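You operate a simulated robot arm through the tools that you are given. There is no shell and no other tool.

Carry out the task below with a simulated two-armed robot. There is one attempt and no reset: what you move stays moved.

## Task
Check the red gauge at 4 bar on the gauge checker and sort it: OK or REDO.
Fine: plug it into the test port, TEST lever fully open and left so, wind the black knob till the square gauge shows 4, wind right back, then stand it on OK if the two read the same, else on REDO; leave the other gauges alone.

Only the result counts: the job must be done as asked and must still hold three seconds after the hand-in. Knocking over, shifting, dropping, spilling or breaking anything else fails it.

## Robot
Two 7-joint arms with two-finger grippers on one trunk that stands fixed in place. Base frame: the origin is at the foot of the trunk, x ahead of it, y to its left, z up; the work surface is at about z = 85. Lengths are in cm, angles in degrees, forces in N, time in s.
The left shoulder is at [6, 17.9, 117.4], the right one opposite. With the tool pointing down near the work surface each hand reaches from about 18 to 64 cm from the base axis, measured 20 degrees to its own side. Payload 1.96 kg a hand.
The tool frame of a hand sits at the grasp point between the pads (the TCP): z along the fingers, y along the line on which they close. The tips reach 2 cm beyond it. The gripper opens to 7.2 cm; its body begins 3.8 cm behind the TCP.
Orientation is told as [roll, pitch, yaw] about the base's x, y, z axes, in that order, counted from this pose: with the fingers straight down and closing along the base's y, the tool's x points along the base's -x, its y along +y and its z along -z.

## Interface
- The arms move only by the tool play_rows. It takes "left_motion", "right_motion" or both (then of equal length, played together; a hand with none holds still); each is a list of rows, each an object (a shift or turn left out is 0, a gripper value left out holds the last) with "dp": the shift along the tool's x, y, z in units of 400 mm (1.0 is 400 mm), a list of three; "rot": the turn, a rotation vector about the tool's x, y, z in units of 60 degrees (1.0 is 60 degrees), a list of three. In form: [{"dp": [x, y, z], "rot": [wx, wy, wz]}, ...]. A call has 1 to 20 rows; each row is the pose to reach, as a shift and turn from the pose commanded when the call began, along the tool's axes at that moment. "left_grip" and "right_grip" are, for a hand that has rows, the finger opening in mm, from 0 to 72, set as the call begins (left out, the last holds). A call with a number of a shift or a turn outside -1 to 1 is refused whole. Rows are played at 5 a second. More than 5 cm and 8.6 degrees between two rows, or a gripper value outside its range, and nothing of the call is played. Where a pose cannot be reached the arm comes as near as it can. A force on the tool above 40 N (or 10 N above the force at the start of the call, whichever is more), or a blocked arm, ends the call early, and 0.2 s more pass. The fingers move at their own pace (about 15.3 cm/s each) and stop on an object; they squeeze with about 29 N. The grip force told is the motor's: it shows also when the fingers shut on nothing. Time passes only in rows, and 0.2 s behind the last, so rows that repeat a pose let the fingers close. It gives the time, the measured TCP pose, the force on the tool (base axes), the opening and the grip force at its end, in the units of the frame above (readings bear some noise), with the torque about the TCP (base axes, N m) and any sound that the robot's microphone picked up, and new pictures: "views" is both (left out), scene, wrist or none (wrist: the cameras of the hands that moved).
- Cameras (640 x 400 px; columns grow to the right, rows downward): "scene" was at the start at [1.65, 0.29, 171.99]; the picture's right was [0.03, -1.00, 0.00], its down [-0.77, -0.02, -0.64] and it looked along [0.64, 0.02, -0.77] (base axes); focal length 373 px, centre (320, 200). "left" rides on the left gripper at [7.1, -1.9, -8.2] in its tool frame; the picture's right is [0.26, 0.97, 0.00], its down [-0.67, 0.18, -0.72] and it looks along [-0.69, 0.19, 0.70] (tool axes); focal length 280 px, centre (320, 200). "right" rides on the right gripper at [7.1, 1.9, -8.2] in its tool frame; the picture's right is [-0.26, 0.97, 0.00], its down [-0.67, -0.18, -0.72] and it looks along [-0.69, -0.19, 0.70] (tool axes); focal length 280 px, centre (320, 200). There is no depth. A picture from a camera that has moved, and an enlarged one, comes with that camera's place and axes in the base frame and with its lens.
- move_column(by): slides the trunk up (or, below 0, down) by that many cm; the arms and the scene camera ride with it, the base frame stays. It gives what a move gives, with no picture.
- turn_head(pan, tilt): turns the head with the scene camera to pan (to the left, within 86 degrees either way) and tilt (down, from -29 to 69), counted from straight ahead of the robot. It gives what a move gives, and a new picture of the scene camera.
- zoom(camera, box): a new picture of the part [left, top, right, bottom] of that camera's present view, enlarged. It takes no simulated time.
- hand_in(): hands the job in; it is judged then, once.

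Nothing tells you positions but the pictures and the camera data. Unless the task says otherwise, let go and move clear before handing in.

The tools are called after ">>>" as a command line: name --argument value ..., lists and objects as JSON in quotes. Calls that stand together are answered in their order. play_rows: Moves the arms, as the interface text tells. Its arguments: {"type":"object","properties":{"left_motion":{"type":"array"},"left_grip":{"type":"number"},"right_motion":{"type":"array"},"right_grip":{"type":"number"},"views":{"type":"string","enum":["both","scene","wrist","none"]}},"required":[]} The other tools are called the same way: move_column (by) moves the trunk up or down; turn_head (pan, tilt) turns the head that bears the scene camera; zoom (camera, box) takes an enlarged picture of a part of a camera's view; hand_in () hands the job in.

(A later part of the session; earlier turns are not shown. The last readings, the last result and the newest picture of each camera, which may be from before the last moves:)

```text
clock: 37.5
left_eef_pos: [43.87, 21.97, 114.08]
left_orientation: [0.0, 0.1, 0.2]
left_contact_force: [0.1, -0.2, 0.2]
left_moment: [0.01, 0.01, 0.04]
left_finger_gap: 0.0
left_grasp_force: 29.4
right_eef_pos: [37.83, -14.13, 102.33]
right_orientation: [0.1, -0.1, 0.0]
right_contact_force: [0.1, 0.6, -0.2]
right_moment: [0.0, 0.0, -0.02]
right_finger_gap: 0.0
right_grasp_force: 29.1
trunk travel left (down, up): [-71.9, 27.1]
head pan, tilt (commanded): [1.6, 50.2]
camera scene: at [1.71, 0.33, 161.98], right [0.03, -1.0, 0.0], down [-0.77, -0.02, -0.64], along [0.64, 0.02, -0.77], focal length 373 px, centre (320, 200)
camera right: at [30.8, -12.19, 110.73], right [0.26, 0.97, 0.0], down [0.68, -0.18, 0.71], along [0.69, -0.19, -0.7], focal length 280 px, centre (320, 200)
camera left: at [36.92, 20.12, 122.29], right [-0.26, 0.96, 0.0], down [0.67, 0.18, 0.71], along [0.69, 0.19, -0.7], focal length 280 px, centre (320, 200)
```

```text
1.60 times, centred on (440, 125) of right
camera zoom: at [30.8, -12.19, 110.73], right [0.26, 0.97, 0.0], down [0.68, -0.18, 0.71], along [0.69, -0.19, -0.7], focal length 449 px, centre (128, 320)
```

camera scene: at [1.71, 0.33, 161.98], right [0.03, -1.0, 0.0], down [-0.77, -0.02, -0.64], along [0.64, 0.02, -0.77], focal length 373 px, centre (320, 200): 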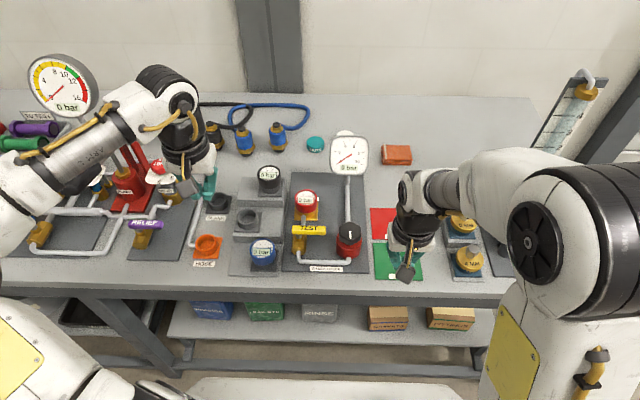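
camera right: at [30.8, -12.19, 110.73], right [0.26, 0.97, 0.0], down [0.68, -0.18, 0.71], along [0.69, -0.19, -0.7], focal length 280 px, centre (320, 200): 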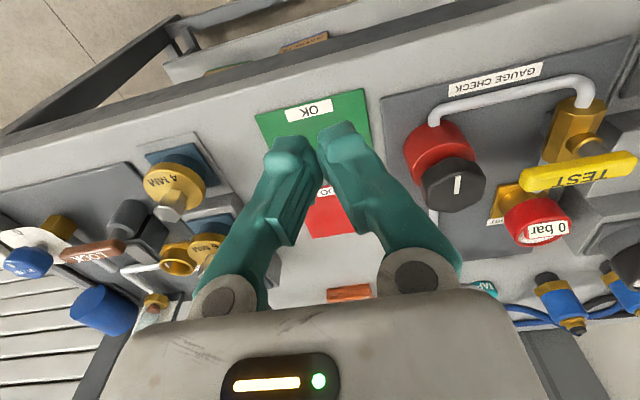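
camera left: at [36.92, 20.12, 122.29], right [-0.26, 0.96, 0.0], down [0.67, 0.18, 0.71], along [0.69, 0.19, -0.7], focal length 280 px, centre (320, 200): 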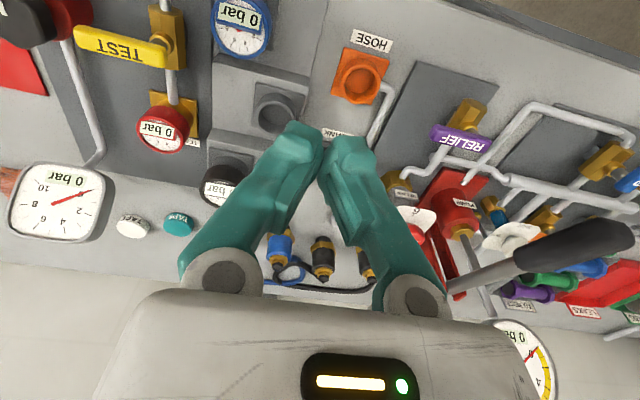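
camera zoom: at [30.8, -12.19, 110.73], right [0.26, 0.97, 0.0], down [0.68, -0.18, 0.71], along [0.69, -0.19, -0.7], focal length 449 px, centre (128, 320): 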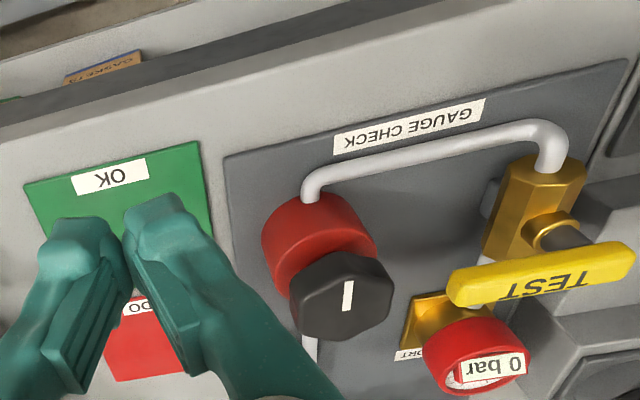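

A small block beside the TEST valve body matches the one on PUMP, which supports opening toward -x. I'll bring the closed left hand over beside the lever's free end and yaw it -60° so its narrow side does the pushing.

>>> play_rows --left_motion '[{"dp": [-0.0276, -0.0507, 0], "rot": [0, 0, 0.1]}, {"dp": [-0.0552, -0.1014, 0], "rot": [0, 0, 0.2]}, {"dp": [-0.0828, -0.1521, 0], "rot": [0, 0, 0.3]}, {"dp": [-0.1104, -0.2028, 0.02], "rot": [0, 0, 0.4]}, {"dp": [-0.138, -0.2535, 0.05], "rot": [0, 0, 0.5]}, {"dp": [-0.1656, -0.3042, 0.09], "rot": [0, 0, 0.6]}, {"dp": [-0.1932, -0.3549, 0.13], "rot": [0, 0, 0.7]}, {"dp": [-0.2208, -0.4056, 0.17], "rot": [0, 0, 0.8]}, {"dp": [-0.2484, -0.4563, 0.21], "rot": [0, 0, 0.9]}, {"dp": [-0.276, -0.507, 0.25], "rot": [0, 0, 1.0]}, {"dp": [-0.276, -0.507, 0.25], "rot": [0, 0, 1.0]}]' --left_grip 0 --views "both"

>>> zoom --camera "scene" --box '[260, 150, 380, 280]'

>>> zoom --camera "right" --box '[340, 0, 640, 190]'

```text
clock: 39.9
left_eef_pos: [51.37, 5.44, 105.65]
left_orientation: [5.2, -3.4, -49.6]
left_contact_force: [-0.2, 0.8, -0.4]
left_moment: [-0.03, -0.02, -0.01]
left_finger_gap: 0.0
left_grasp_force: 29.4
left hand out of reach, approached as far as the arm can: row 8, 9, 10, 11
right_eef_pos: [37.8, -13.93, 102.47]
right_orientation: [0.0, 0.0, 0.1]
right_contact_force: [0.3, 0.4, 0.1]
right_moment: [-0.03, 0.01, 0.0]
right_finger_gap: 0.0
right_grasp_force: 29.3
trunk travel left (down, up): [-71.9, 27.1]
head pan, tilt (commanded): [1.6, 50.2]
camera scene: at [1.67, 0.37, 161.98], right [0.03, -1.0, 0.0], down [-0.77, -0.02, -0.64], along [0.64, 0.02, -0.77], focal length 373 px, centre (320, 200)
camera left: at [44.62, 9.54, 113.29], right [0.56, 0.83, 0.07], down [0.5, -0.4, 0.77], along [0.66, -0.39, -0.64], focal length 280 px, centre (320, 200)
```

scene: 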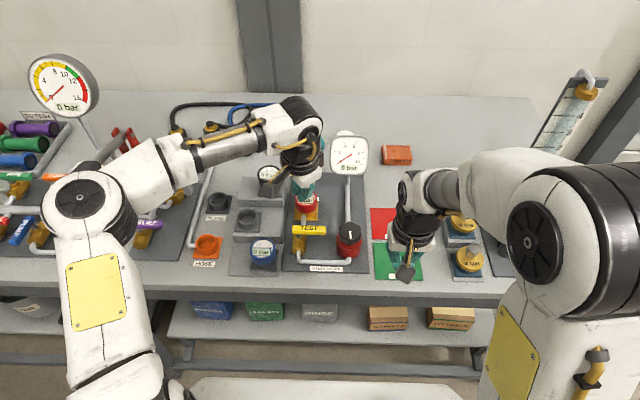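
left: 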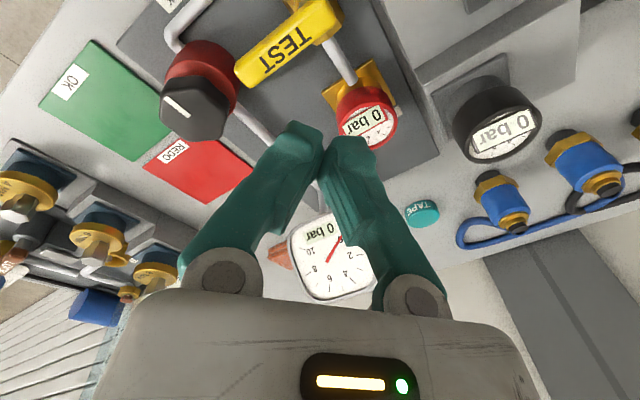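

```text
3.08 times, centred on (320, 215) of scene
camera zoom: at [1.67, 0.37, 161.98], right [0.03, -1.0, 0.0], down [-0.77, -0.02, -0.64], along [0.64, 0.02, -0.77], focal length 1147 px, centre (320, 154)
```

zoom: 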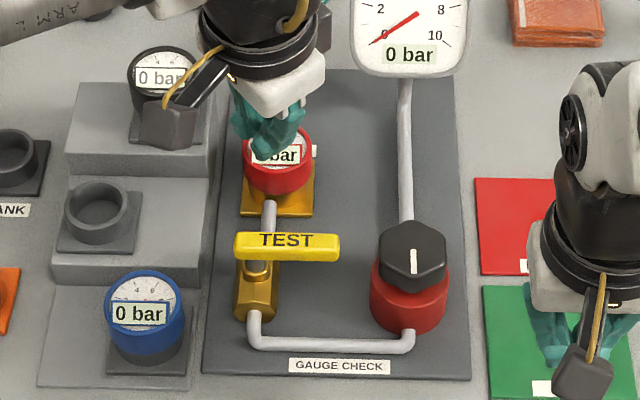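

```text
2.11 times, centred on (490, 95) of right
camera zoom: at [30.8, -12.14, 110.74], right [0.26, 0.97, 0.0], down [0.67, -0.18, 0.72], along [0.69, -0.19, -0.7], focal length 590 px, centre (-38, 421)
```

zoom: 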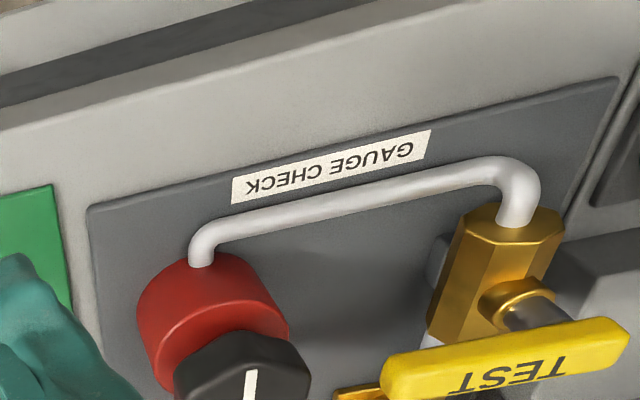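

The left wrist hit a joint limit at about -50° of yaw. I'll rotate it back to straight first, then try positive yaw.

>>> play_rows --left_motion '[{"rot": [0, 0, -0.125]}, {"rot": [0, 0, -0.25]}, {"rot": [0, 0, -0.375]}, {"rot": [0, 0, -0.5]}, {"rot": [0, 0, -0.625]}, {"rot": [0, 0, -0.75]}, {"rot": [0, 0, -0.875]}, {"rot": [0, 0, -1.0]}, {"rot": [0, 0, -1.0]}]' --left_grip 0 --views "none"

```text
clock: 41.9
left_eef_pos: [51.38, 5.51, 105.71]
left_orientation: [-0.3, -6.2, 10.6]
left_contact_force: [-0.1, 0.5, -0.1]
left_moment: [-0.02, 0.02, -0.02]
left_finger_gap: 0.0
left_grasp_force: 29.1
right_eef_pos: [37.86, -14.03, 102.48]
right_orientation: [0.2, 0.0, 0.1]
right_contact_force: [-0.7, -0.3, -0.4]
right_moment: [-0.01, -0.01, -0.01]
right_finger_gap: 0.0
right_grasp_force: 29.7
trunk travel left (down, up): [-71.9, 27.1]
head pan, tilt (commanded): [1.6, 50.2]
```

>>> play_rows --left_motion '[{"rot": [-0.0025, 0.05, 0]}, {"rot": [-0.005, 0.103, 0]}, {"rot": [-0.005, 0.103, 0]}]' --left_grip 0 --views "none"

```text
clock: 42.7
left_eef_pos: [51.52, 5.43, 105.83]
left_orientation: [-0.1, 0.1, 10.6]
left_contact_force: [-0.4, 0.0, 0.0]
left_moment: [0.02, -0.03, -0.02]
left_finger_gap: 0.01
left_grasp_force: 29.5
right_eef_pos: [37.75, -14.11, 102.42]
right_orientation: [0.1, 0.0, 0.1]
right_contact_force: [0.5, -0.3, 0.5]
right_moment: [0.05, -0.01, -0.03]
right_finger_gap: 0.0
right_grasp_force: 29.4
trunk travel left (down, up): [-71.9, 27.1]
head pan, tilt (commanded): [1.6, 50.2]
```

>>> play_rows --left_motion '[{"rot": [0, 0, -0.118]}, {"rot": [0, 0, -0.235]}, {"rot": [0, 0, -0.353]}, {"rot": [0, 0, -0.47]}, {"rot": [0, 0, -0.588]}, {"rot": [0, 0, -0.706]}, {"rot": [0, 0, -0.823]}, {"dp": [-0.033, -0.054, 0.02], "rot": [0, 0, -0.823]}, {"dp": [-0.0663, -0.1078, 0.045], "rot": [0, 0, -0.823]}, {"dp": [-0.0663, -0.1078, 0.045], "rot": [0, 0, -0.823]}]' --left_grip 0 --views "both"

>>> zoom --camera "scene" --box '[260, 150, 380, 280]'

>>> zoom --camera "right" --box '[340, 0, 640, 190]'

```text
clock: 44.9
left_eef_pos: [54.82, 1.62, 103.93]
left_orientation: [-0.1, 0.0, 59.9]
left_contact_force: [0.2, -0.1, 1.2]
left_moment: [0.01, -0.01, -0.03]
left_finger_gap: 0.0
left_grasp_force: 29.3
right_eef_pos: [37.83, -14.03, 102.56]
right_orientation: [0.1, 0.0, 0.1]
right_contact_force: [-0.4, 0.2, -1.0]
right_moment: [0.0, -0.01, 0.04]
right_finger_gap: 0.0
right_grasp_force: 28.4
trunk travel left (down, up): [-71.9, 27.1]
head pan, tilt (commanded): [1.6, 50.2]
camera scene: at [1.58, 0.36, 161.99], right [0.03, -1.0, 0.0], down [-0.77, -0.02, -0.64], along [0.64, 0.02, -0.77], focal length 373 px, centre (320, 200)
camera left: at [52.94, -5.27, 112.24], right [-0.97, 0.26, 0.0], down [0.18, 0.68, 0.72], along [0.18, 0.69, -0.7], focal length 280 px, centre (320, 200)
```

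scene: 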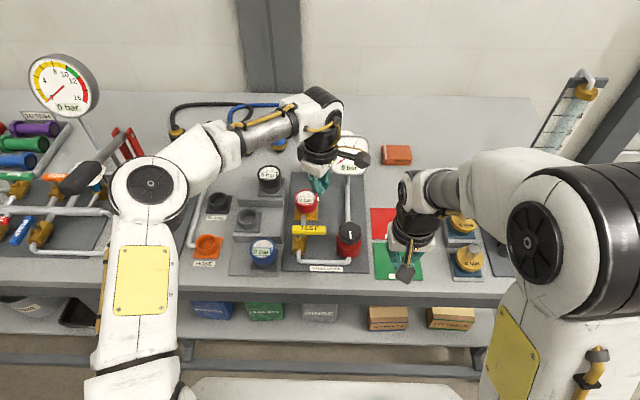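
left: 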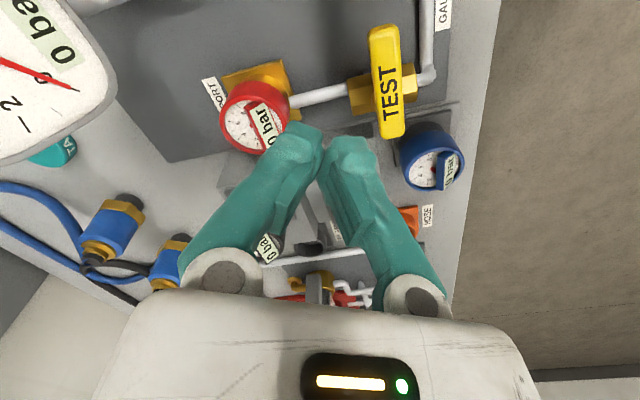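

```text
3.08 times, centred on (320, 215) of scene
camera zoom: at [1.58, 0.36, 161.99], right [0.03, -1.0, 0.0], down [-0.77, -0.02, -0.64], along [0.64, 0.02, -0.77], focal length 1147 px, centre (320, 154)
```

zoom: 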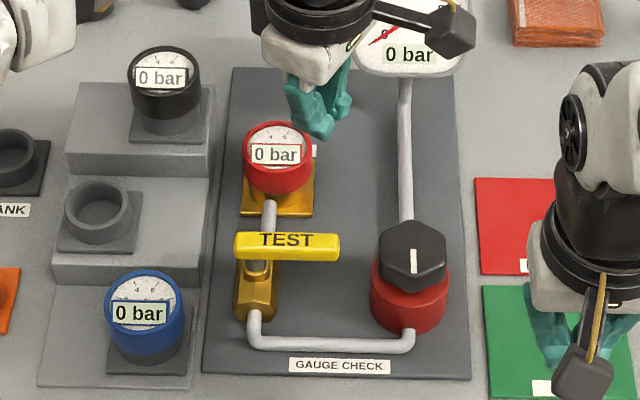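

```text
2.11 times, centred on (490, 95) of right
camera zoom: at [30.74, -12.14, 110.76], right [0.26, 0.97, 0.0], down [0.67, -0.18, 0.72], along [0.69, -0.19, -0.7], focal length 590 px, centre (-38, 421)
```

zoom: 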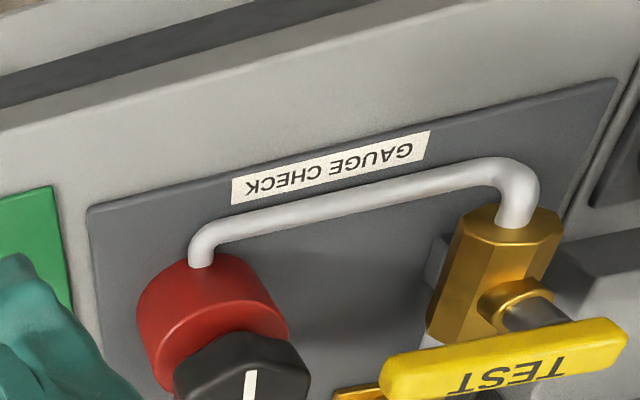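

>>> zoom --camera "left" --box '[200, 0, 480, 175]'

```text
2.29 times, centred on (340, 88) of left
camera zoom: at [52.94, -5.27, 112.24], right [-0.97, 0.26, 0.0], down [0.18, 0.68, 0.72], along [0.18, 0.69, -0.7], focal length 641 px, centre (274, 457)
```

zoom: 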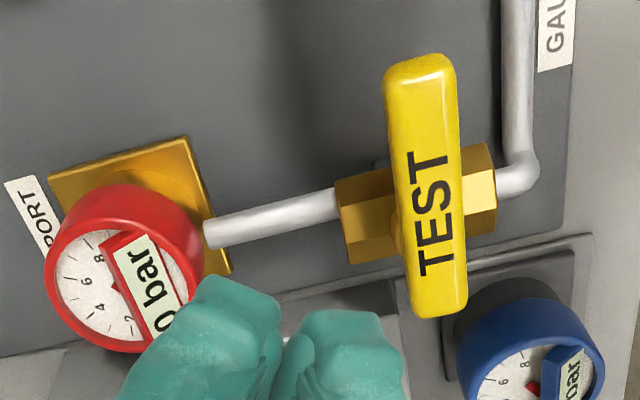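

Yaw +60° is reachable. I put the valve pivot at about (50.5, 6.35) and the lever at about 2 cm wide. I'll lower the closed fingers just behind the lever.

>>> play_rows --left_motion '[{"dp": [-0.0055, -0.0055, 0.04]}, {"dp": [-0.0055, -0.0055, 0.08]}, {"dp": [-0.0055, -0.0055, 0.12]}, {"dp": [-0.0055, -0.0055, 0.16]}, {"dp": [-0.0055, -0.0055, 0.2]}, {"dp": [-0.0055, -0.0055, 0.235]}, {"dp": [-0.0055, -0.0055, 0.265]}, {"dp": [-0.0055, -0.0055, 0.293]}, {"dp": [-0.0055, -0.0055, 0.293]}]' --left_grip 0 --views "both"

>>> zoom --camera "scene" --box '[260, 150, 380, 280]'

>>> zoom --camera "left" --box '[200, 0, 480, 175]'

>>> zoom --camera "right" --box '[440, 20, 640, 160]'

```text
clock: 46.9
left_eef_pos: [55.13, 1.69, 92.22]
left_orientation: [-0.2, 0.1, 60.0]
left_contact_force: [-0.1, 0.6, -0.2]
left_moment: [-0.01, 0.03, 0.01]
left_finger_gap: 0.0
left_grasp_force: 29.1
right_eef_pos: [37.79, -14.1, 102.47]
right_orientation: [0.0, 0.0, 0.1]
right_contact_force: [0.0, 0.6, -0.4]
right_moment: [0.0, 0.02, 0.0]
right_finger_gap: 0.0
right_grasp_force: 29.2
trunk travel left (down, up): [-71.9, 27.1]
head pan, tilt (commanded): [1.6, 50.2]
camera scene: at [1.64, 0.29, 161.99], right [0.03, -1.0, 0.0], down [-0.77, -0.02, -0.64], along [0.64, 0.02, -0.77], focal length 373 px, centre (320, 200)
camera left: at [53.31, -5.23, 100.45], right [-0.97, 0.26, 0.0], down [0.18, 0.68, 0.72], along [0.18, 0.69, -0.7], focal length 280 px, centre (320, 200)
```

scene: 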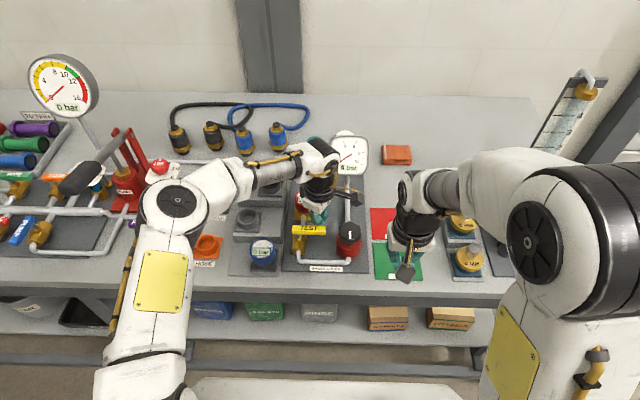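
left: 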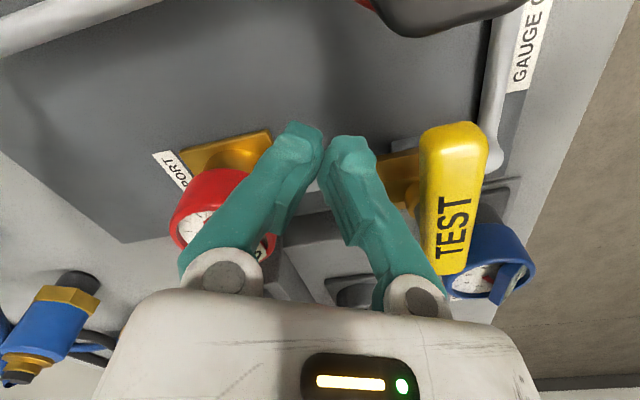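

```text
3.08 times, centred on (320, 215) of scene
camera zoom: at [1.64, 0.29, 161.99], right [0.03, -1.0, 0.0], down [-0.77, -0.02, -0.64], along [0.64, 0.02, -0.77], focal length 1147 px, centre (320, 154)
```

zoom: 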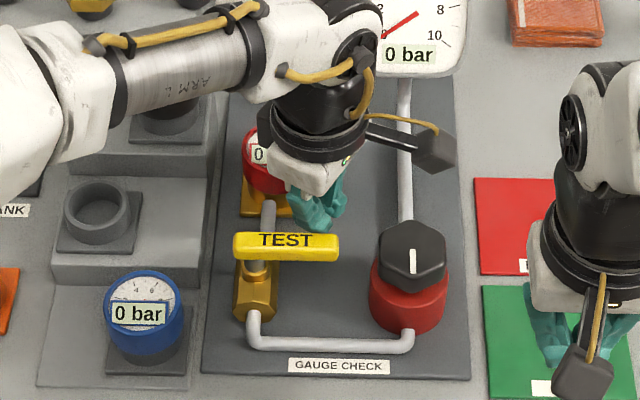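

```text
2.29 times, centred on (340, 88) of left
camera zoom: at [53.31, -5.23, 100.45], right [-0.97, 0.26, 0.0], down [0.18, 0.68, 0.72], along [0.18, 0.69, -0.7], focal length 641 px, centre (274, 457)
```

zoom: 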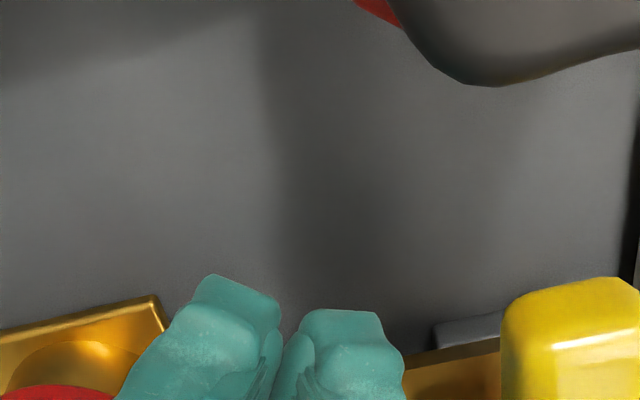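

```text
2.86 times, centred on (540, 90) of right
camera zoom: at [30.78, -12.2, 110.74], right [0.26, 0.97, 0.0], down [0.67, -0.18, 0.72], along [0.69, -0.19, -0.7], focal length 801 px, centre (-309, 514)
```

zoom: 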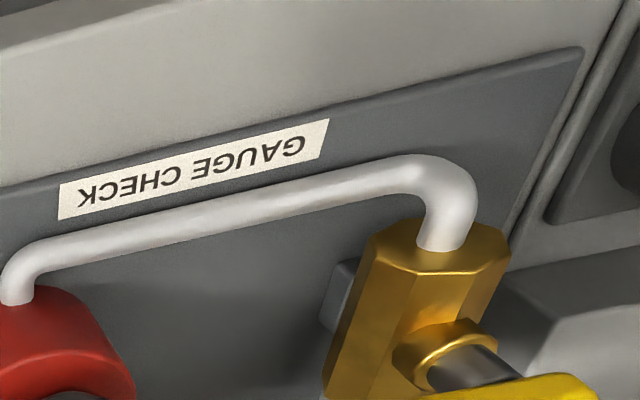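

The fingertips are down behind the lever with clear space around them. I'll push the free end gently toward -x, only part way for now, to check that it turns.

>>> play_rows --left_motion '[{"dp": [0.0064, 0.0113, 0]}, {"dp": [0.0128, 0.0226, 0]}, {"dp": [0.0185, 0.0285, 0]}, {"dp": [0.0242, 0.0344, 0]}, {"dp": [0.0299, 0.0402, 0]}, {"dp": [0.0356, 0.0461, 0]}, {"dp": [0.0427, 0.056, 0]}, {"dp": [0.0498, 0.066, 0]}, {"dp": [0.0569, 0.076, 0]}]' --left_grip 0 --views "both"

>>> zoom --camera "scene" --box '[260, 150, 380, 280]'

```text
clock: 48.9
left_eef_pos: [51.37, 1.29, 92.16]
left_orientation: [-0.1, 0.0, 60.0]
left_contact_force: [0.9, -0.6, -0.2]
left_moment: [0.0, -0.01, -0.02]
left_finger_gap: 0.02
left_grasp_force: 29.4
right_eef_pos: [37.83, -14.01, 102.43]
right_orientation: [0.0, 0.1, 0.2]
right_contact_force: [0.0, 0.6, -0.4]
right_moment: [-0.02, -0.01, 0.0]
right_finger_gap: 0.0
right_grasp_force: 28.3
trunk travel left (down, up): [-71.9, 27.1]
head pan, tilt (commanded): [1.6, 50.2]
camera scene: at [1.65, 0.29, 161.99], right [0.03, -1.0, 0.0], down [-0.77, -0.02, -0.64], along [0.64, 0.02, -0.77], focal length 373 px, centre (320, 200)
camera left: at [49.52, -5.77, 100.46], right [-0.97, 0.26, 0.0], down [0.18, 0.68, 0.72], along [0.18, 0.69, -0.7], focal length 280 px, centre (320, 200)
```

scene: 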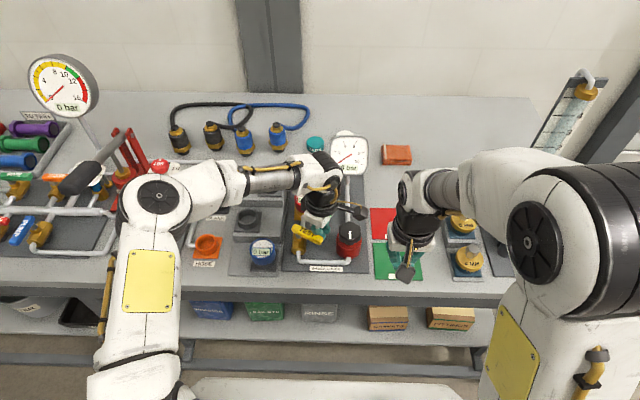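
left: 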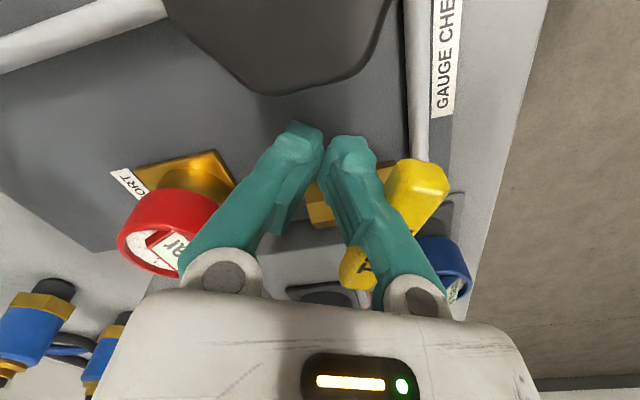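

```text
3.08 times, centred on (320, 215) of scene
camera zoom: at [1.65, 0.29, 161.99], right [0.03, -1.0, 0.0], down [-0.77, -0.02, -0.64], along [0.64, 0.02, -0.77], focal length 1147 px, centre (320, 154)
```

zoom: 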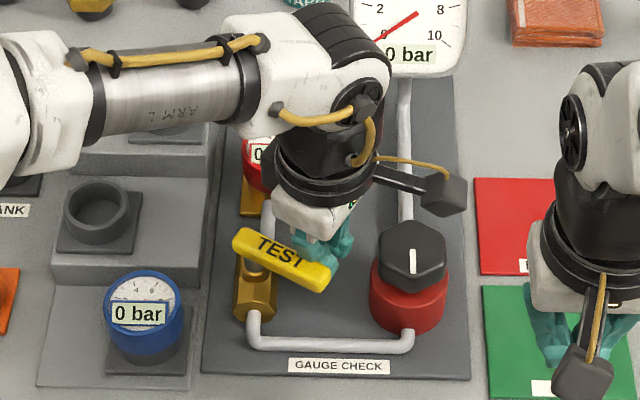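

The lever turned about 30° easily in that direction. I'll carry on through the arc to fully open.

>>> play_rows --left_motion '[{"dp": [0.0104, 0.0113, 0]}, {"dp": [0.0208, 0.0226, 0]}, {"dp": [0.0247, 0.0372, 0]}, {"dp": [0.0285, 0.0519, 0]}, {"dp": [0.0256, 0.0662, 0]}, {"dp": [0.0227, 0.0806, 0]}, {"dp": [0.0153, 0.0939, 0]}, {"dp": [0.0079, 0.1071, 0]}, {"dp": [0.003, 0.111, 0]}]' --left_grip 0 --views "both"

>>> zoom --camera "scene" --box '[260, 150, 380, 280]'

```text
clock: 50.9
left_eef_pos: [47.4, 3.33, 92.25]
left_orientation: [0.1, 0.0, 60.0]
left_contact_force: [0.8, -1.0, 0.5]
left_moment: [0.0, 0.0, -0.02]
left_finger_gap: 0.0
left_grasp_force: 29.1
right_eef_pos: [37.74, -13.95, 102.46]
right_orientation: [0.1, -0.1, 0.2]
right_contact_force: [0.1, -0.2, 0.3]
right_moment: [-0.01, -0.01, -0.02]
right_finger_gap: 0.01
right_grasp_force: 29.0
trunk travel left (down, up): [-71.9, 27.1]
head pan, tilt (commanded): [1.6, 50.2]
camera scene: at [1.66, 0.28, 161.99], right [0.03, -1.0, 0.0], down [-0.77, -0.02, -0.64], along [0.64, 0.02, -0.77], focal length 373 px, centre (320, 200)
camera left: at [45.63, -3.62, 100.45], right [-0.97, 0.26, 0.0], down [0.18, 0.68, 0.72], along [0.18, 0.69, -0.7], focal length 280 px, centre (320, 200)
```

scene: 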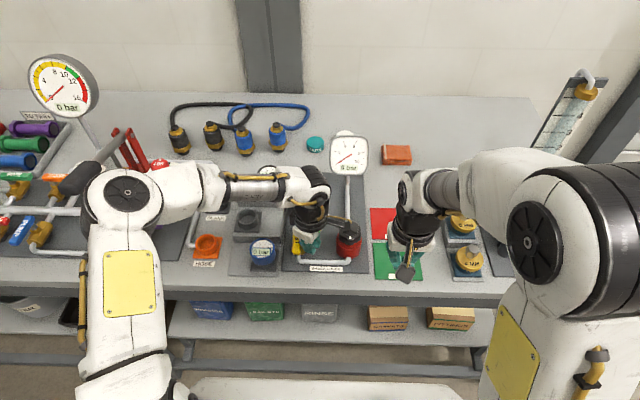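
left: 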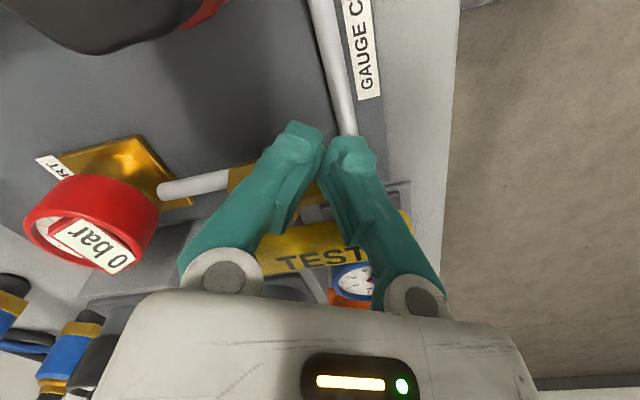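

```text
3.08 times, centred on (320, 215) of scene
camera zoom: at [1.66, 0.28, 161.99], right [0.03, -1.0, 0.0], down [-0.77, -0.02, -0.64], along [0.64, 0.02, -0.77], focal length 1147 px, centre (320, 154)
```

zoom: 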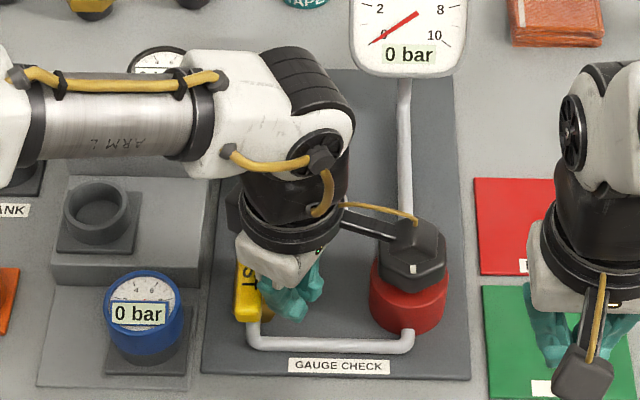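

The lever is almost in line with the pipe. I'll push a little further in small steps to find the stop.

>>> play_rows --left_motion '[{"dp": [-0.0043, 0.0025, 0]}, {"dp": [-0.0087, 0.005, 0]}, {"dp": [-0.013, 0.0075, 0]}, {"dp": [-0.013, 0.0075, 0]}]' --left_grip 0 --views "wrist"

>>> zoom --camera "scene" --box '[260, 150, 380, 280]'

```text
clock: 51.9
left_eef_pos: [47.39, 3.79, 92.29]
left_orientation: [-0.1, -0.1, 59.8]
left_contact_force: [-0.3, -9.0, -1.9]
left_moment: [0.14, -0.02, 0.15]
left_finger_gap: 0.02
left_grasp_force: 29.4
right_eef_pos: [37.73, -14.17, 102.29]
right_orientation: [0.2, 0.1, 0.1]
right_contact_force: [0.5, 0.6, -0.2]
right_moment: [0.01, 0.0, 0.02]
right_finger_gap: 0.0
right_grasp_force: 29.3
trunk travel left (down, up): [-71.9, 27.1]
head pan, tilt (commanded): [1.6, 50.2]
camera left: at [45.62, -3.17, 100.46], right [-0.97, 0.26, 0.0], down [0.18, 0.68, 0.72], along [0.18, 0.69, -0.7], focal length 280 px, centre (320, 200)
```

left: 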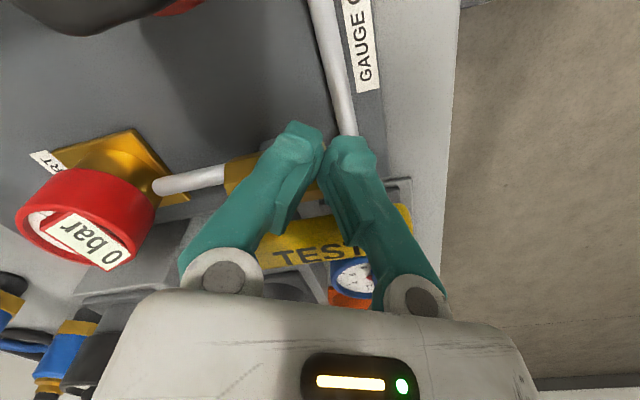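

```text
3.08 times, centred on (320, 215) of scene
camera zoom: at [1.67, 0.08, 161.98], right [0.03, -1.0, 0.0], down [-0.77, -0.02, -0.64], along [0.64, 0.02, -0.77], focal length 1147 px, centre (320, 154)
```

zoom: 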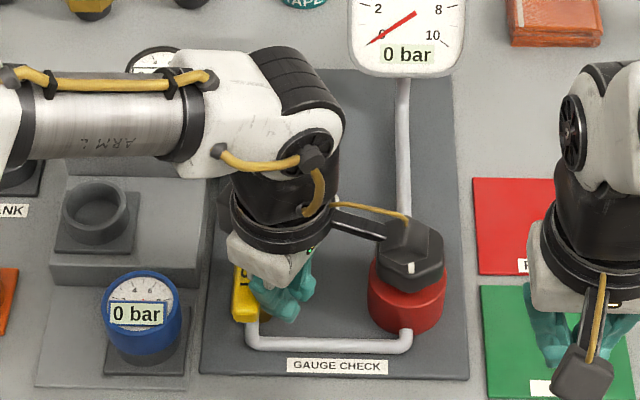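

>>> play_rows --left_motion '[{"dp": [-0.0043, 0.0025, 0]}, {"dp": [-0.0065, 0.0037, 0]}, {"dp": [-0.0065, 0.0037, 0]}]' --left_grip 0 --views "none"

```text
clock: 52.7
left_eef_pos: [47.41, 3.83, 92.17]
left_orientation: [0.0, -0.1, 59.9]
left_contact_force: [-0.6, -23.4, -1.3]
left_moment: [0.32, -0.05, 0.41]
left_finger_gap: 0.03
left_grasp_force: 29.1
right_eef_pos: [37.78, -14.48, 102.4]
right_orientation: [0.4, 0.0, 0.2]
right_contact_force: [0.5, -0.5, 0.1]
right_moment: [-0.03, -0.01, 0.03]
right_finger_gap: 0.0
right_grasp_force: 29.4
trunk travel left (down, up): [-71.9, 27.1]
head pan, tilt (commanded): [1.6, 50.2]
```

The lever meets a firm stop at 23 N with almost no movement, so it is fully open. I'll back off, lift, and take the left hand away to the left while straightening it.

>>> play_rows --left_motion '[{"dp": [0.0108, -0.0062, 0]}, {"dp": [0.0217, -0.0125, 0]}, {"dp": [0.0217, -0.0125, -0.06]}, {"dp": [0.0217, -0.0125, -0.13]}, {"dp": [0.0217, -0.0125, -0.2]}, {"dp": [0.0217, -0.0125, -0.28]}]' --left_grip 0 --views "none"

>>> play_rows --left_motion '[{"dp": [-0.0347, 0.0299, -0.02], "rot": [0, 0, 0.1]}, {"dp": [-0.0694, 0.0597, -0.04], "rot": [0, 0, 0.2]}, {"dp": [-0.1041, 0.0896, -0.06], "rot": [0, 0, 0.3]}, {"dp": [-0.1388, 0.1194, -0.08], "rot": [0, 0, 0.4]}, {"dp": [-0.1735, 0.1493, -0.1], "rot": [0, 0, 0.5]}, {"dp": [-0.2082, 0.1792, -0.12], "rot": [0, 0, 0.6]}, {"dp": [-0.2429, 0.209, -0.14], "rot": [0, 0, 0.7]}, {"dp": [-0.2776, 0.2389, -0.16], "rot": [0, 0, 0.8]}, {"dp": [-0.3123, 0.2687, -0.18], "rot": [0, 0, 0.9]}, {"dp": [-0.347, 0.2986, -0.2], "rot": [0, 0, 1.0]}, {"dp": [-0.347, 0.2986, -0.2], "rot": [0, 0, 1.0]}]' --left_grip 72 --views "both"

>>> zoom --camera "scene" --box '[260, 150, 380, 280]'

```text
clock: 54.1
left_eef_pos: [47.4, 3.36, 103.39]
left_orientation: [-0.1, 0.0, 60.0]
left_contact_force: [-0.5, 0.4, -0.3]
left_moment: [-0.01, 0.02, 0.01]
left_finger_gap: 0.01
left_grasp_force: 28.9
right_eef_pos: [37.81, -14.13, 102.47]
right_orientation: [0.1, 0.0, 0.0]
right_contact_force: [-0.5, 0.1, -0.4]
right_moment: [0.0, -0.04, 0.01]
right_finger_gap: 0.0
right_grasp_force: 28.8
trunk travel left (down, up): [-71.9, 27.1]
head pan, tilt (commanded): [1.6, 50.2]
```

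```text
clock: 56.5
left_eef_pos: [44.05, 21.29, 111.47]
left_orientation: [0.0, 0.0, -0.1]
left_contact_force: [-0.5, -0.8, 0.4]
left_moment: [0.01, 0.0, 0.0]
left_finger_gap: 7.21
left_grasp_force: 0.1
right_eef_pos: [37.77, -14.16, 102.37]
right_orientation: [0.1, -0.1, 0.1]
right_contact_force: [-0.5, -0.9, 0.7]
right_moment: [-0.03, 0.0, 0.01]
right_finger_gap: 0.03
right_grasp_force: 29.0
trunk travel left (down, up): [-71.9, 27.1]
head pan, tilt (commanded): [1.6, 50.2]
camera scene: at [1.68, 0.25, 161.99], right [0.03, -1.0, 0.0], down [-0.77, -0.02, -0.64], along [0.64, 0.02, -0.77], focal length 373 px, centre (320, 200)
camera left: at [36.98, 19.47, 119.68], right [-0.26, 0.97, 0.0], down [0.67, 0.18, 0.72], along [0.69, 0.19, -0.7], focal length 280 px, centre (320, 200)
```

scene: 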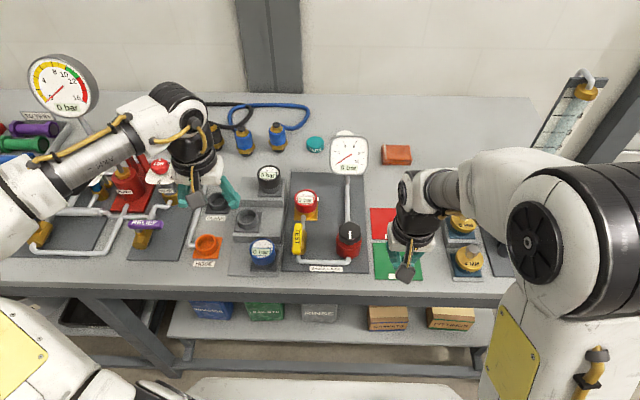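
left: 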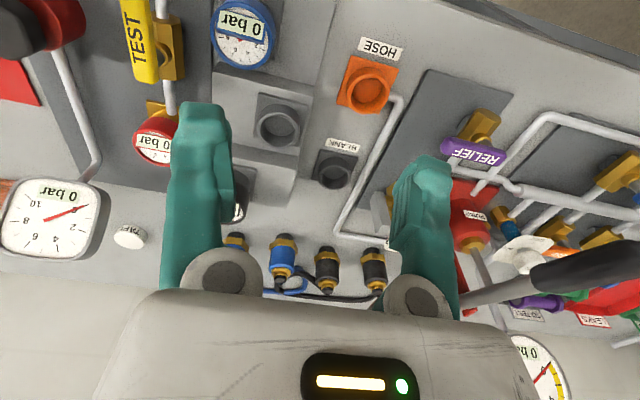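

```text
3.08 times, centred on (320, 215) of scene
camera zoom: at [1.68, 0.25, 161.99], right [0.03, -1.0, 0.0], down [-0.77, -0.02, -0.64], along [0.64, 0.02, -0.77], focal length 1147 px, centre (320, 154)
```

zoom: 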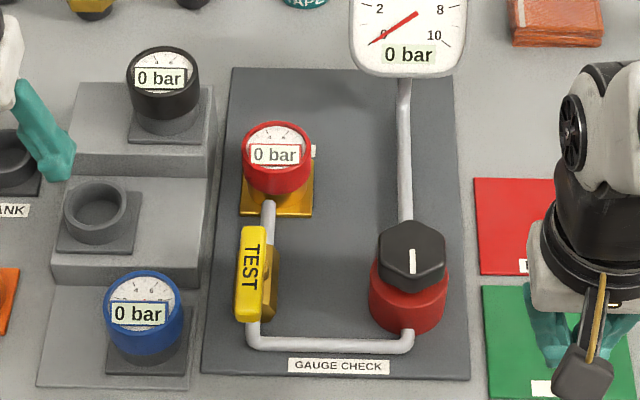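

TEST is fully open, in line with the pipe. Next is the knob, whose top centre I place near (50, -5.2, 93.2), with hexagon flats facing ±y. I'll hover the right hand, open, above it.

>>> play_rows --right_motion '[{"dp": [-0.038, 0.028, 0.0]}, {"dp": [-0.076, 0.056, 0.0]}, {"dp": [-0.114, 0.083, 0.0]}, {"dp": [-0.152, 0.111, 0.01]}, {"dp": [-0.19, 0.139, 0.015]}, {"dp": [-0.228, 0.167, 0.02]}, {"dp": [-0.266, 0.195, 0.025]}, {"dp": [-0.304, 0.2225, 0.035]}, {"dp": [-0.304, 0.2225, 0.035]}]' --right_grip 72 --views "both"

>>> zoom --camera "right" --box '[220, 0, 420, 125]'

>>> zoom --camera "left" --box '[0, 0, 220, 160]'

```text
clock: 58.5
left_eef_pos: [44.09, 21.24, 111.21]
left_orientation: [0.1, -0.1, 0.0]
left_contact_force: [-0.2, -0.9, -0.9]
left_moment: [0.01, 0.0, 0.0]
left_finger_gap: 7.2
left_grasp_force: 0.1
right_eef_pos: [49.98, -5.14, 101.16]
right_orientation: [0.2, -0.1, 0.0]
right_contact_force: [0.8, 0.0, 0.2]
right_moment: [-0.02, 0.01, 0.06]
right_finger_gap: 7.21
right_grasp_force: 0.0
trunk travel left (down, up): [-71.9, 27.1]
head pan, tilt (commanded): [1.6, 50.2]
camera scene: at [1.6, 0.27, 161.99], right [0.03, -1.0, 0.0], down [-0.77, -0.02, -0.64], along [0.64, 0.02, -0.77], focal length 373 px, centre (320, 200)
camera right: at [42.97, -3.28, 109.41], right [0.26, 0.97, 0.0], down [0.67, -0.18, 0.72], along [0.69, -0.19, -0.7], focal length 280 px, centre (320, 200)
```

scene: 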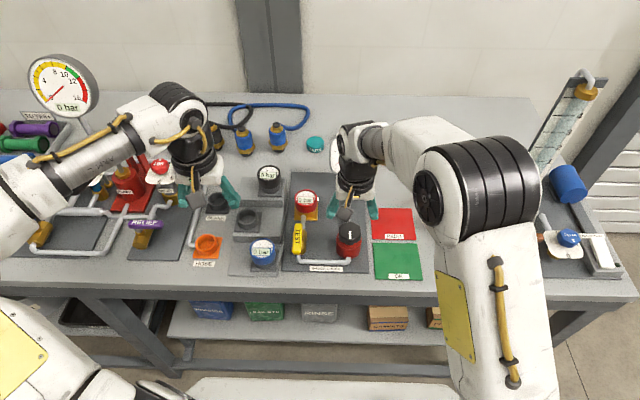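
right: 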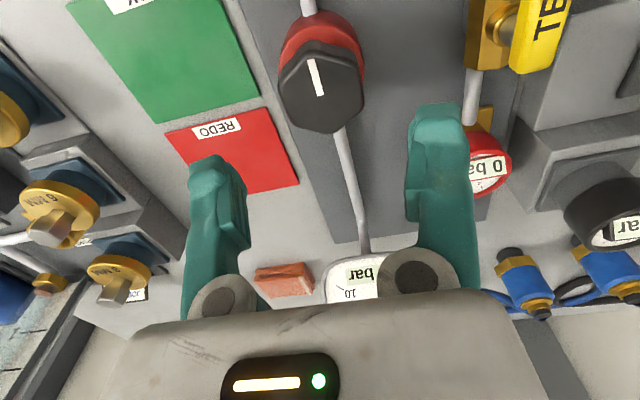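

```text
3.20 times, centred on (320, 62) of right
camera zoom: at [42.97, -3.28, 109.41], right [0.26, 0.97, 0.0], down [0.67, -0.18, 0.72], along [0.69, -0.19, -0.7], focal length 897 px, centre (320, 640)
```

zoom: 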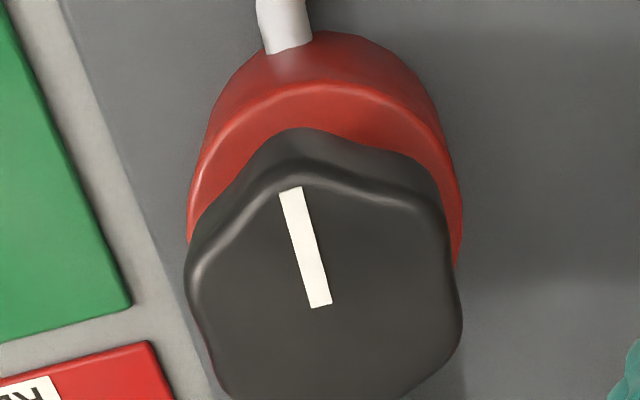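

```text
2.50 times, centred on (110, 80) of left
camera zoom: at [36.93, 19.46, 119.69], right [-0.26, 0.97, 0.0], down [0.67, 0.18, 0.72], along [0.69, 0.19, -0.7], focal length 701 px, centre (845, 500)
```

zoom: 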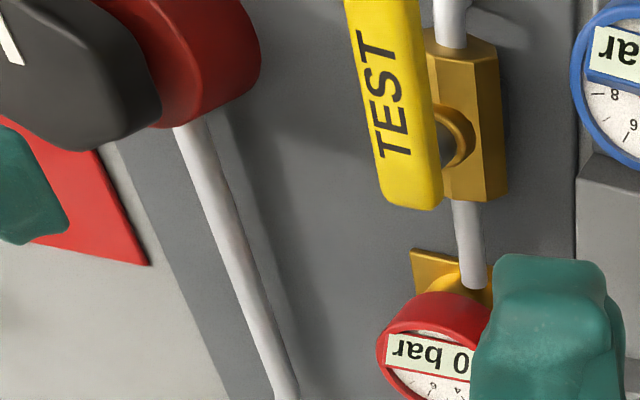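

The knob centre is at about (50.15, -5.2), and the red body below it tops out near z=91. I'll lower the open right hand over the knob, keeping the fingertips above the red body.

>>> play_rows --right_motion '[{"dp": [-0.004, -0.001, 0.035]}, {"dp": [-0.004, -0.001, 0.07]}, {"dp": [-0.004, -0.001, 0.105]}, {"dp": [-0.004, -0.001, 0.135]}, {"dp": [-0.004, -0.001, 0.16]}, {"dp": [-0.004, -0.001, 0.178]}, {"dp": [-0.004, -0.001, 0.188]}, {"dp": [-0.004, -0.001, 0.188]}]' --right_grip 72 --views "both"

>>> zoom --camera "right" --box '[160, 60, 480, 260]'

>>> zoom --camera "scene" --box '[290, 120, 410, 280]'

>>> zoom --camera "left" --box '[0, 0, 220, 160]'

```text
clock: 60.3
left_eef_pos: [43.99, 21.17, 111.35]
left_orientation: [0.1, -0.2, 0.0]
left_contact_force: [1.2, -0.2, 0.3]
left_moment: [0.01, 0.02, -0.03]
left_finger_gap: 7.22
left_grasp_force: 0.1
right_eef_pos: [50.27, -5.09, 93.54]
right_orientation: [0.1, 0.1, 0.0]
right_contact_force: [-0.1, 0.0, 0.1]
right_moment: [-0.02, 0.0, 0.0]
right_finger_gap: 7.2
right_grasp_force: 0.0
trunk travel left (down, up): [-71.9, 27.1]
head pan, tilt (commanded): [1.6, 50.2]
camera scene: at [1.65, 0.3, 161.99], right [0.03, -1.0, 0.0], down [-0.77, -0.02, -0.64], along [0.64, 0.02, -0.77], focal length 373 px, centre (320, 200)
camera right: at [43.12, -3.25, 101.84], right [0.26, 0.97, 0.0], down [0.67, -0.18, 0.72], along [0.69, -0.19, -0.7], focal length 280 px, centre (320, 200)
```

scene: 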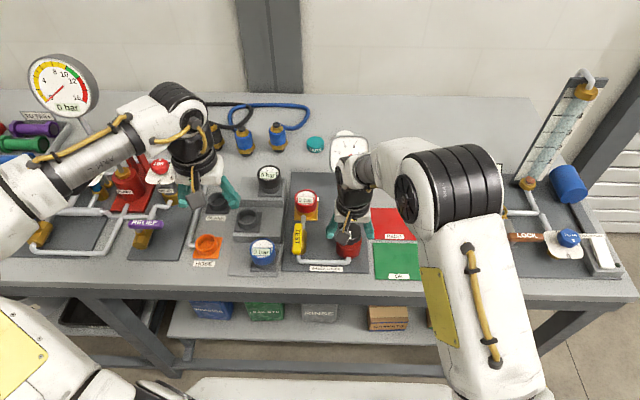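
right: 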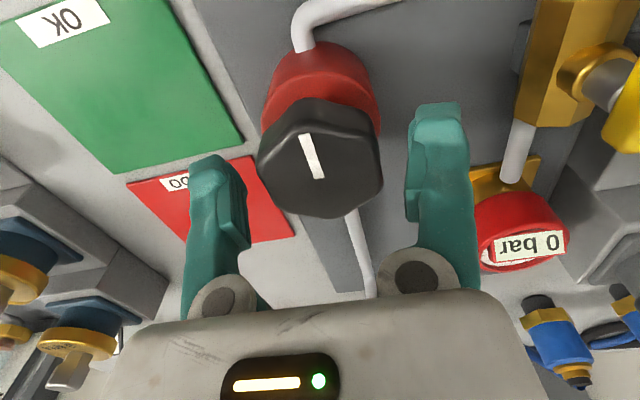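

```text
2.00 times, centred on (320, 160) of right
camera zoom: at [43.12, -3.25, 101.84], right [0.26, 0.97, 0.0], down [0.67, -0.18, 0.72], along [0.69, -0.19, -0.7], focal length 561 px, centre (320, 280)
```

zoom: 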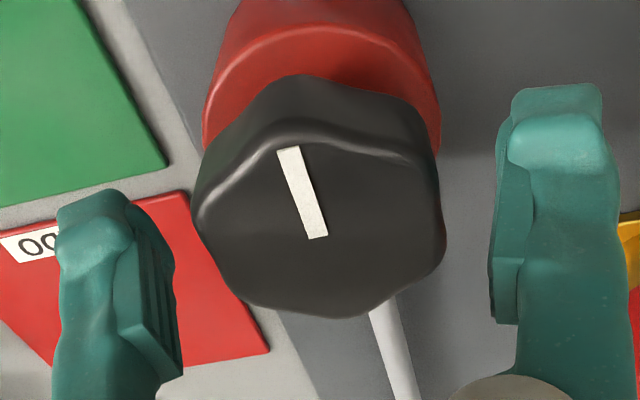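

```text
2.50 times, centred on (350, 200) of scene
camera zoom: at [1.65, 0.3, 161.99], right [0.03, -1.0, 0.0], down [-0.77, -0.02, -0.64], along [0.64, 0.02, -0.77], focal length 932 px, centre (245, 200)
```

zoom: 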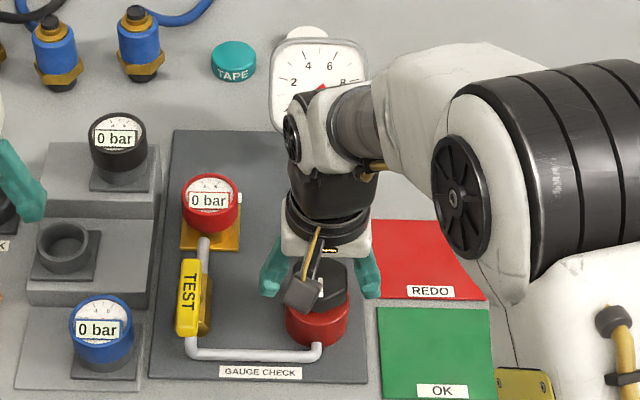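

```text
2.50 times, centred on (110, 80) of left
camera zoom: at [36.97, 19.48, 119.67], right [-0.26, 0.97, 0.0], down [0.67, 0.18, 0.72], along [0.69, 0.19, -0.7], focal length 701 px, centre (845, 500)
```

zoom: 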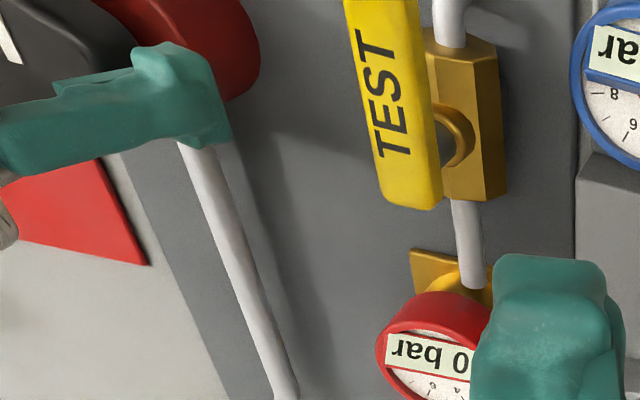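

The knob's centre lines up with the hand to within about 2 mm. I'll nudge the hand that last bit and close on the flats.

>>> play_rows --right_motion '[{"dp": [-0.003, 0, 0]}, {"dp": [-0.003, 0, 0]}]' --right_grip 72 --views "none"

>>> play_rows --right_motion '[{"dp": [0, 0, 0]}, {"dp": [0, 0, 0]}, {"dp": [0, 0, 0]}]' --right_grip 30 --views "both"

>>> zoom --camera "left" --box '[0, 0, 220, 280]'

>>> zoom --camera "right" --box '[160, 60, 480, 260]'

```text
clock: 60.9
left_eef_pos: [44.02, 21.36, 111.4]
left_orientation: [0.0, -0.2, 0.0]
left_contact_force: [0.0, 0.5, 0.6]
left_moment: [0.0, 0.0, 0.02]
left_finger_gap: 7.21
left_grasp_force: 0.1
right_eef_pos: [50.4, -5.12, 93.52]
right_orientation: [0.0, 0.1, 0.1]
right_contact_force: [-0.4, 0.7, 0.4]
right_moment: [-0.01, -0.03, 0.01]
right_finger_gap: 7.23
right_grasp_force: 0.1
trunk travel left (down, up): [-71.9, 27.1]
head pan, tilt (commanded): [1.6, 50.2]
```

```text
clock: 61.7
left_eef_pos: [43.93, 21.27, 111.5]
left_orientation: [-0.1, 0.0, -0.1]
left_contact_force: [-0.5, -0.3, -0.1]
left_moment: [-0.01, -0.02, 0.02]
left_finger_gap: 7.2
left_grasp_force: 0.1
right_eef_pos: [50.3, -5.12, 93.55]
right_orientation: [0.1, 0.0, 0.1]
right_contact_force: [-1.0, -1.5, -0.1]
right_moment: [-0.08, 0.02, 0.05]
right_finger_gap: 4.91
right_grasp_force: 39.9
trunk travel left (down, up): [-71.9, 27.1]
head pan, tilt (commanded): [1.6, 50.2]
camera scene: at [1.65, 0.26, 161.99], right [0.03, -1.0, 0.0], down [-0.77, -0.02, -0.64], along [0.64, 0.02, -0.77], focal length 373 px, centre (320, 200)
camera right: at [43.24, -3.29, 101.83], right [0.26, 0.97, 0.0], down [0.67, -0.18, 0.72], along [0.69, -0.19, -0.7], focal length 280 px, centre (320, 200)
```

scene: 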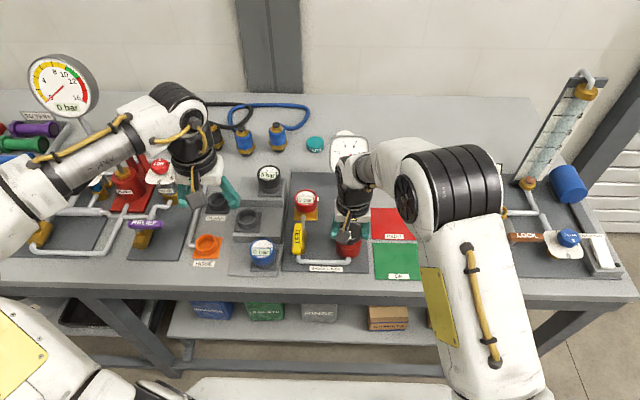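
right: 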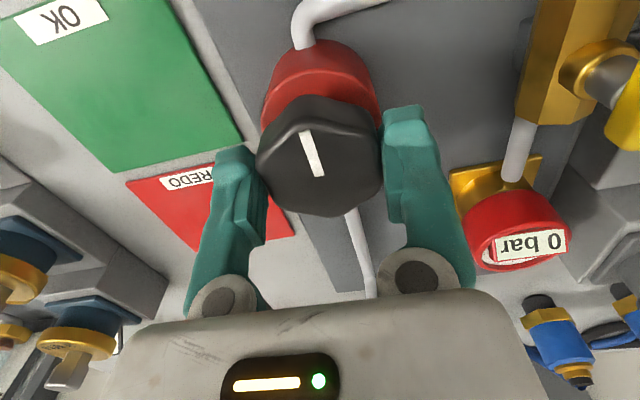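

```text
1.43 times, centred on (110, 140) of left
camera zoom: at [36.97, 19.44, 119.67], right [-0.26, 0.97, 0.0], down [0.67, 0.18, 0.72], along [0.69, 0.19, -0.7], focal length 401 px, centre (620, 286)
```

zoom: 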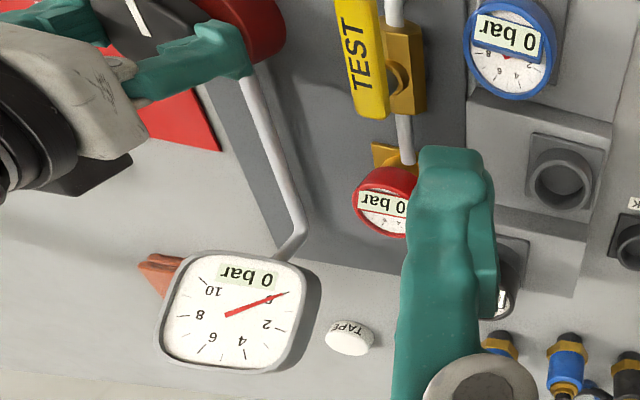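

```text
2.00 times, centred on (320, 160) of right
camera zoom: at [43.24, -3.29, 101.83], right [0.26, 0.97, 0.0], down [0.67, -0.18, 0.72], along [0.69, -0.19, -0.7], focal length 561 px, centre (320, 280)
```

zoom: 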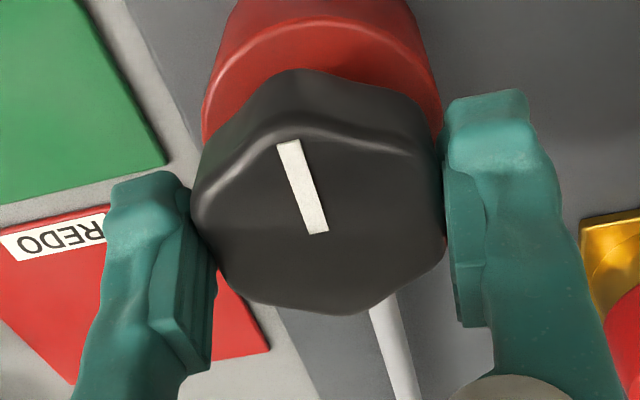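

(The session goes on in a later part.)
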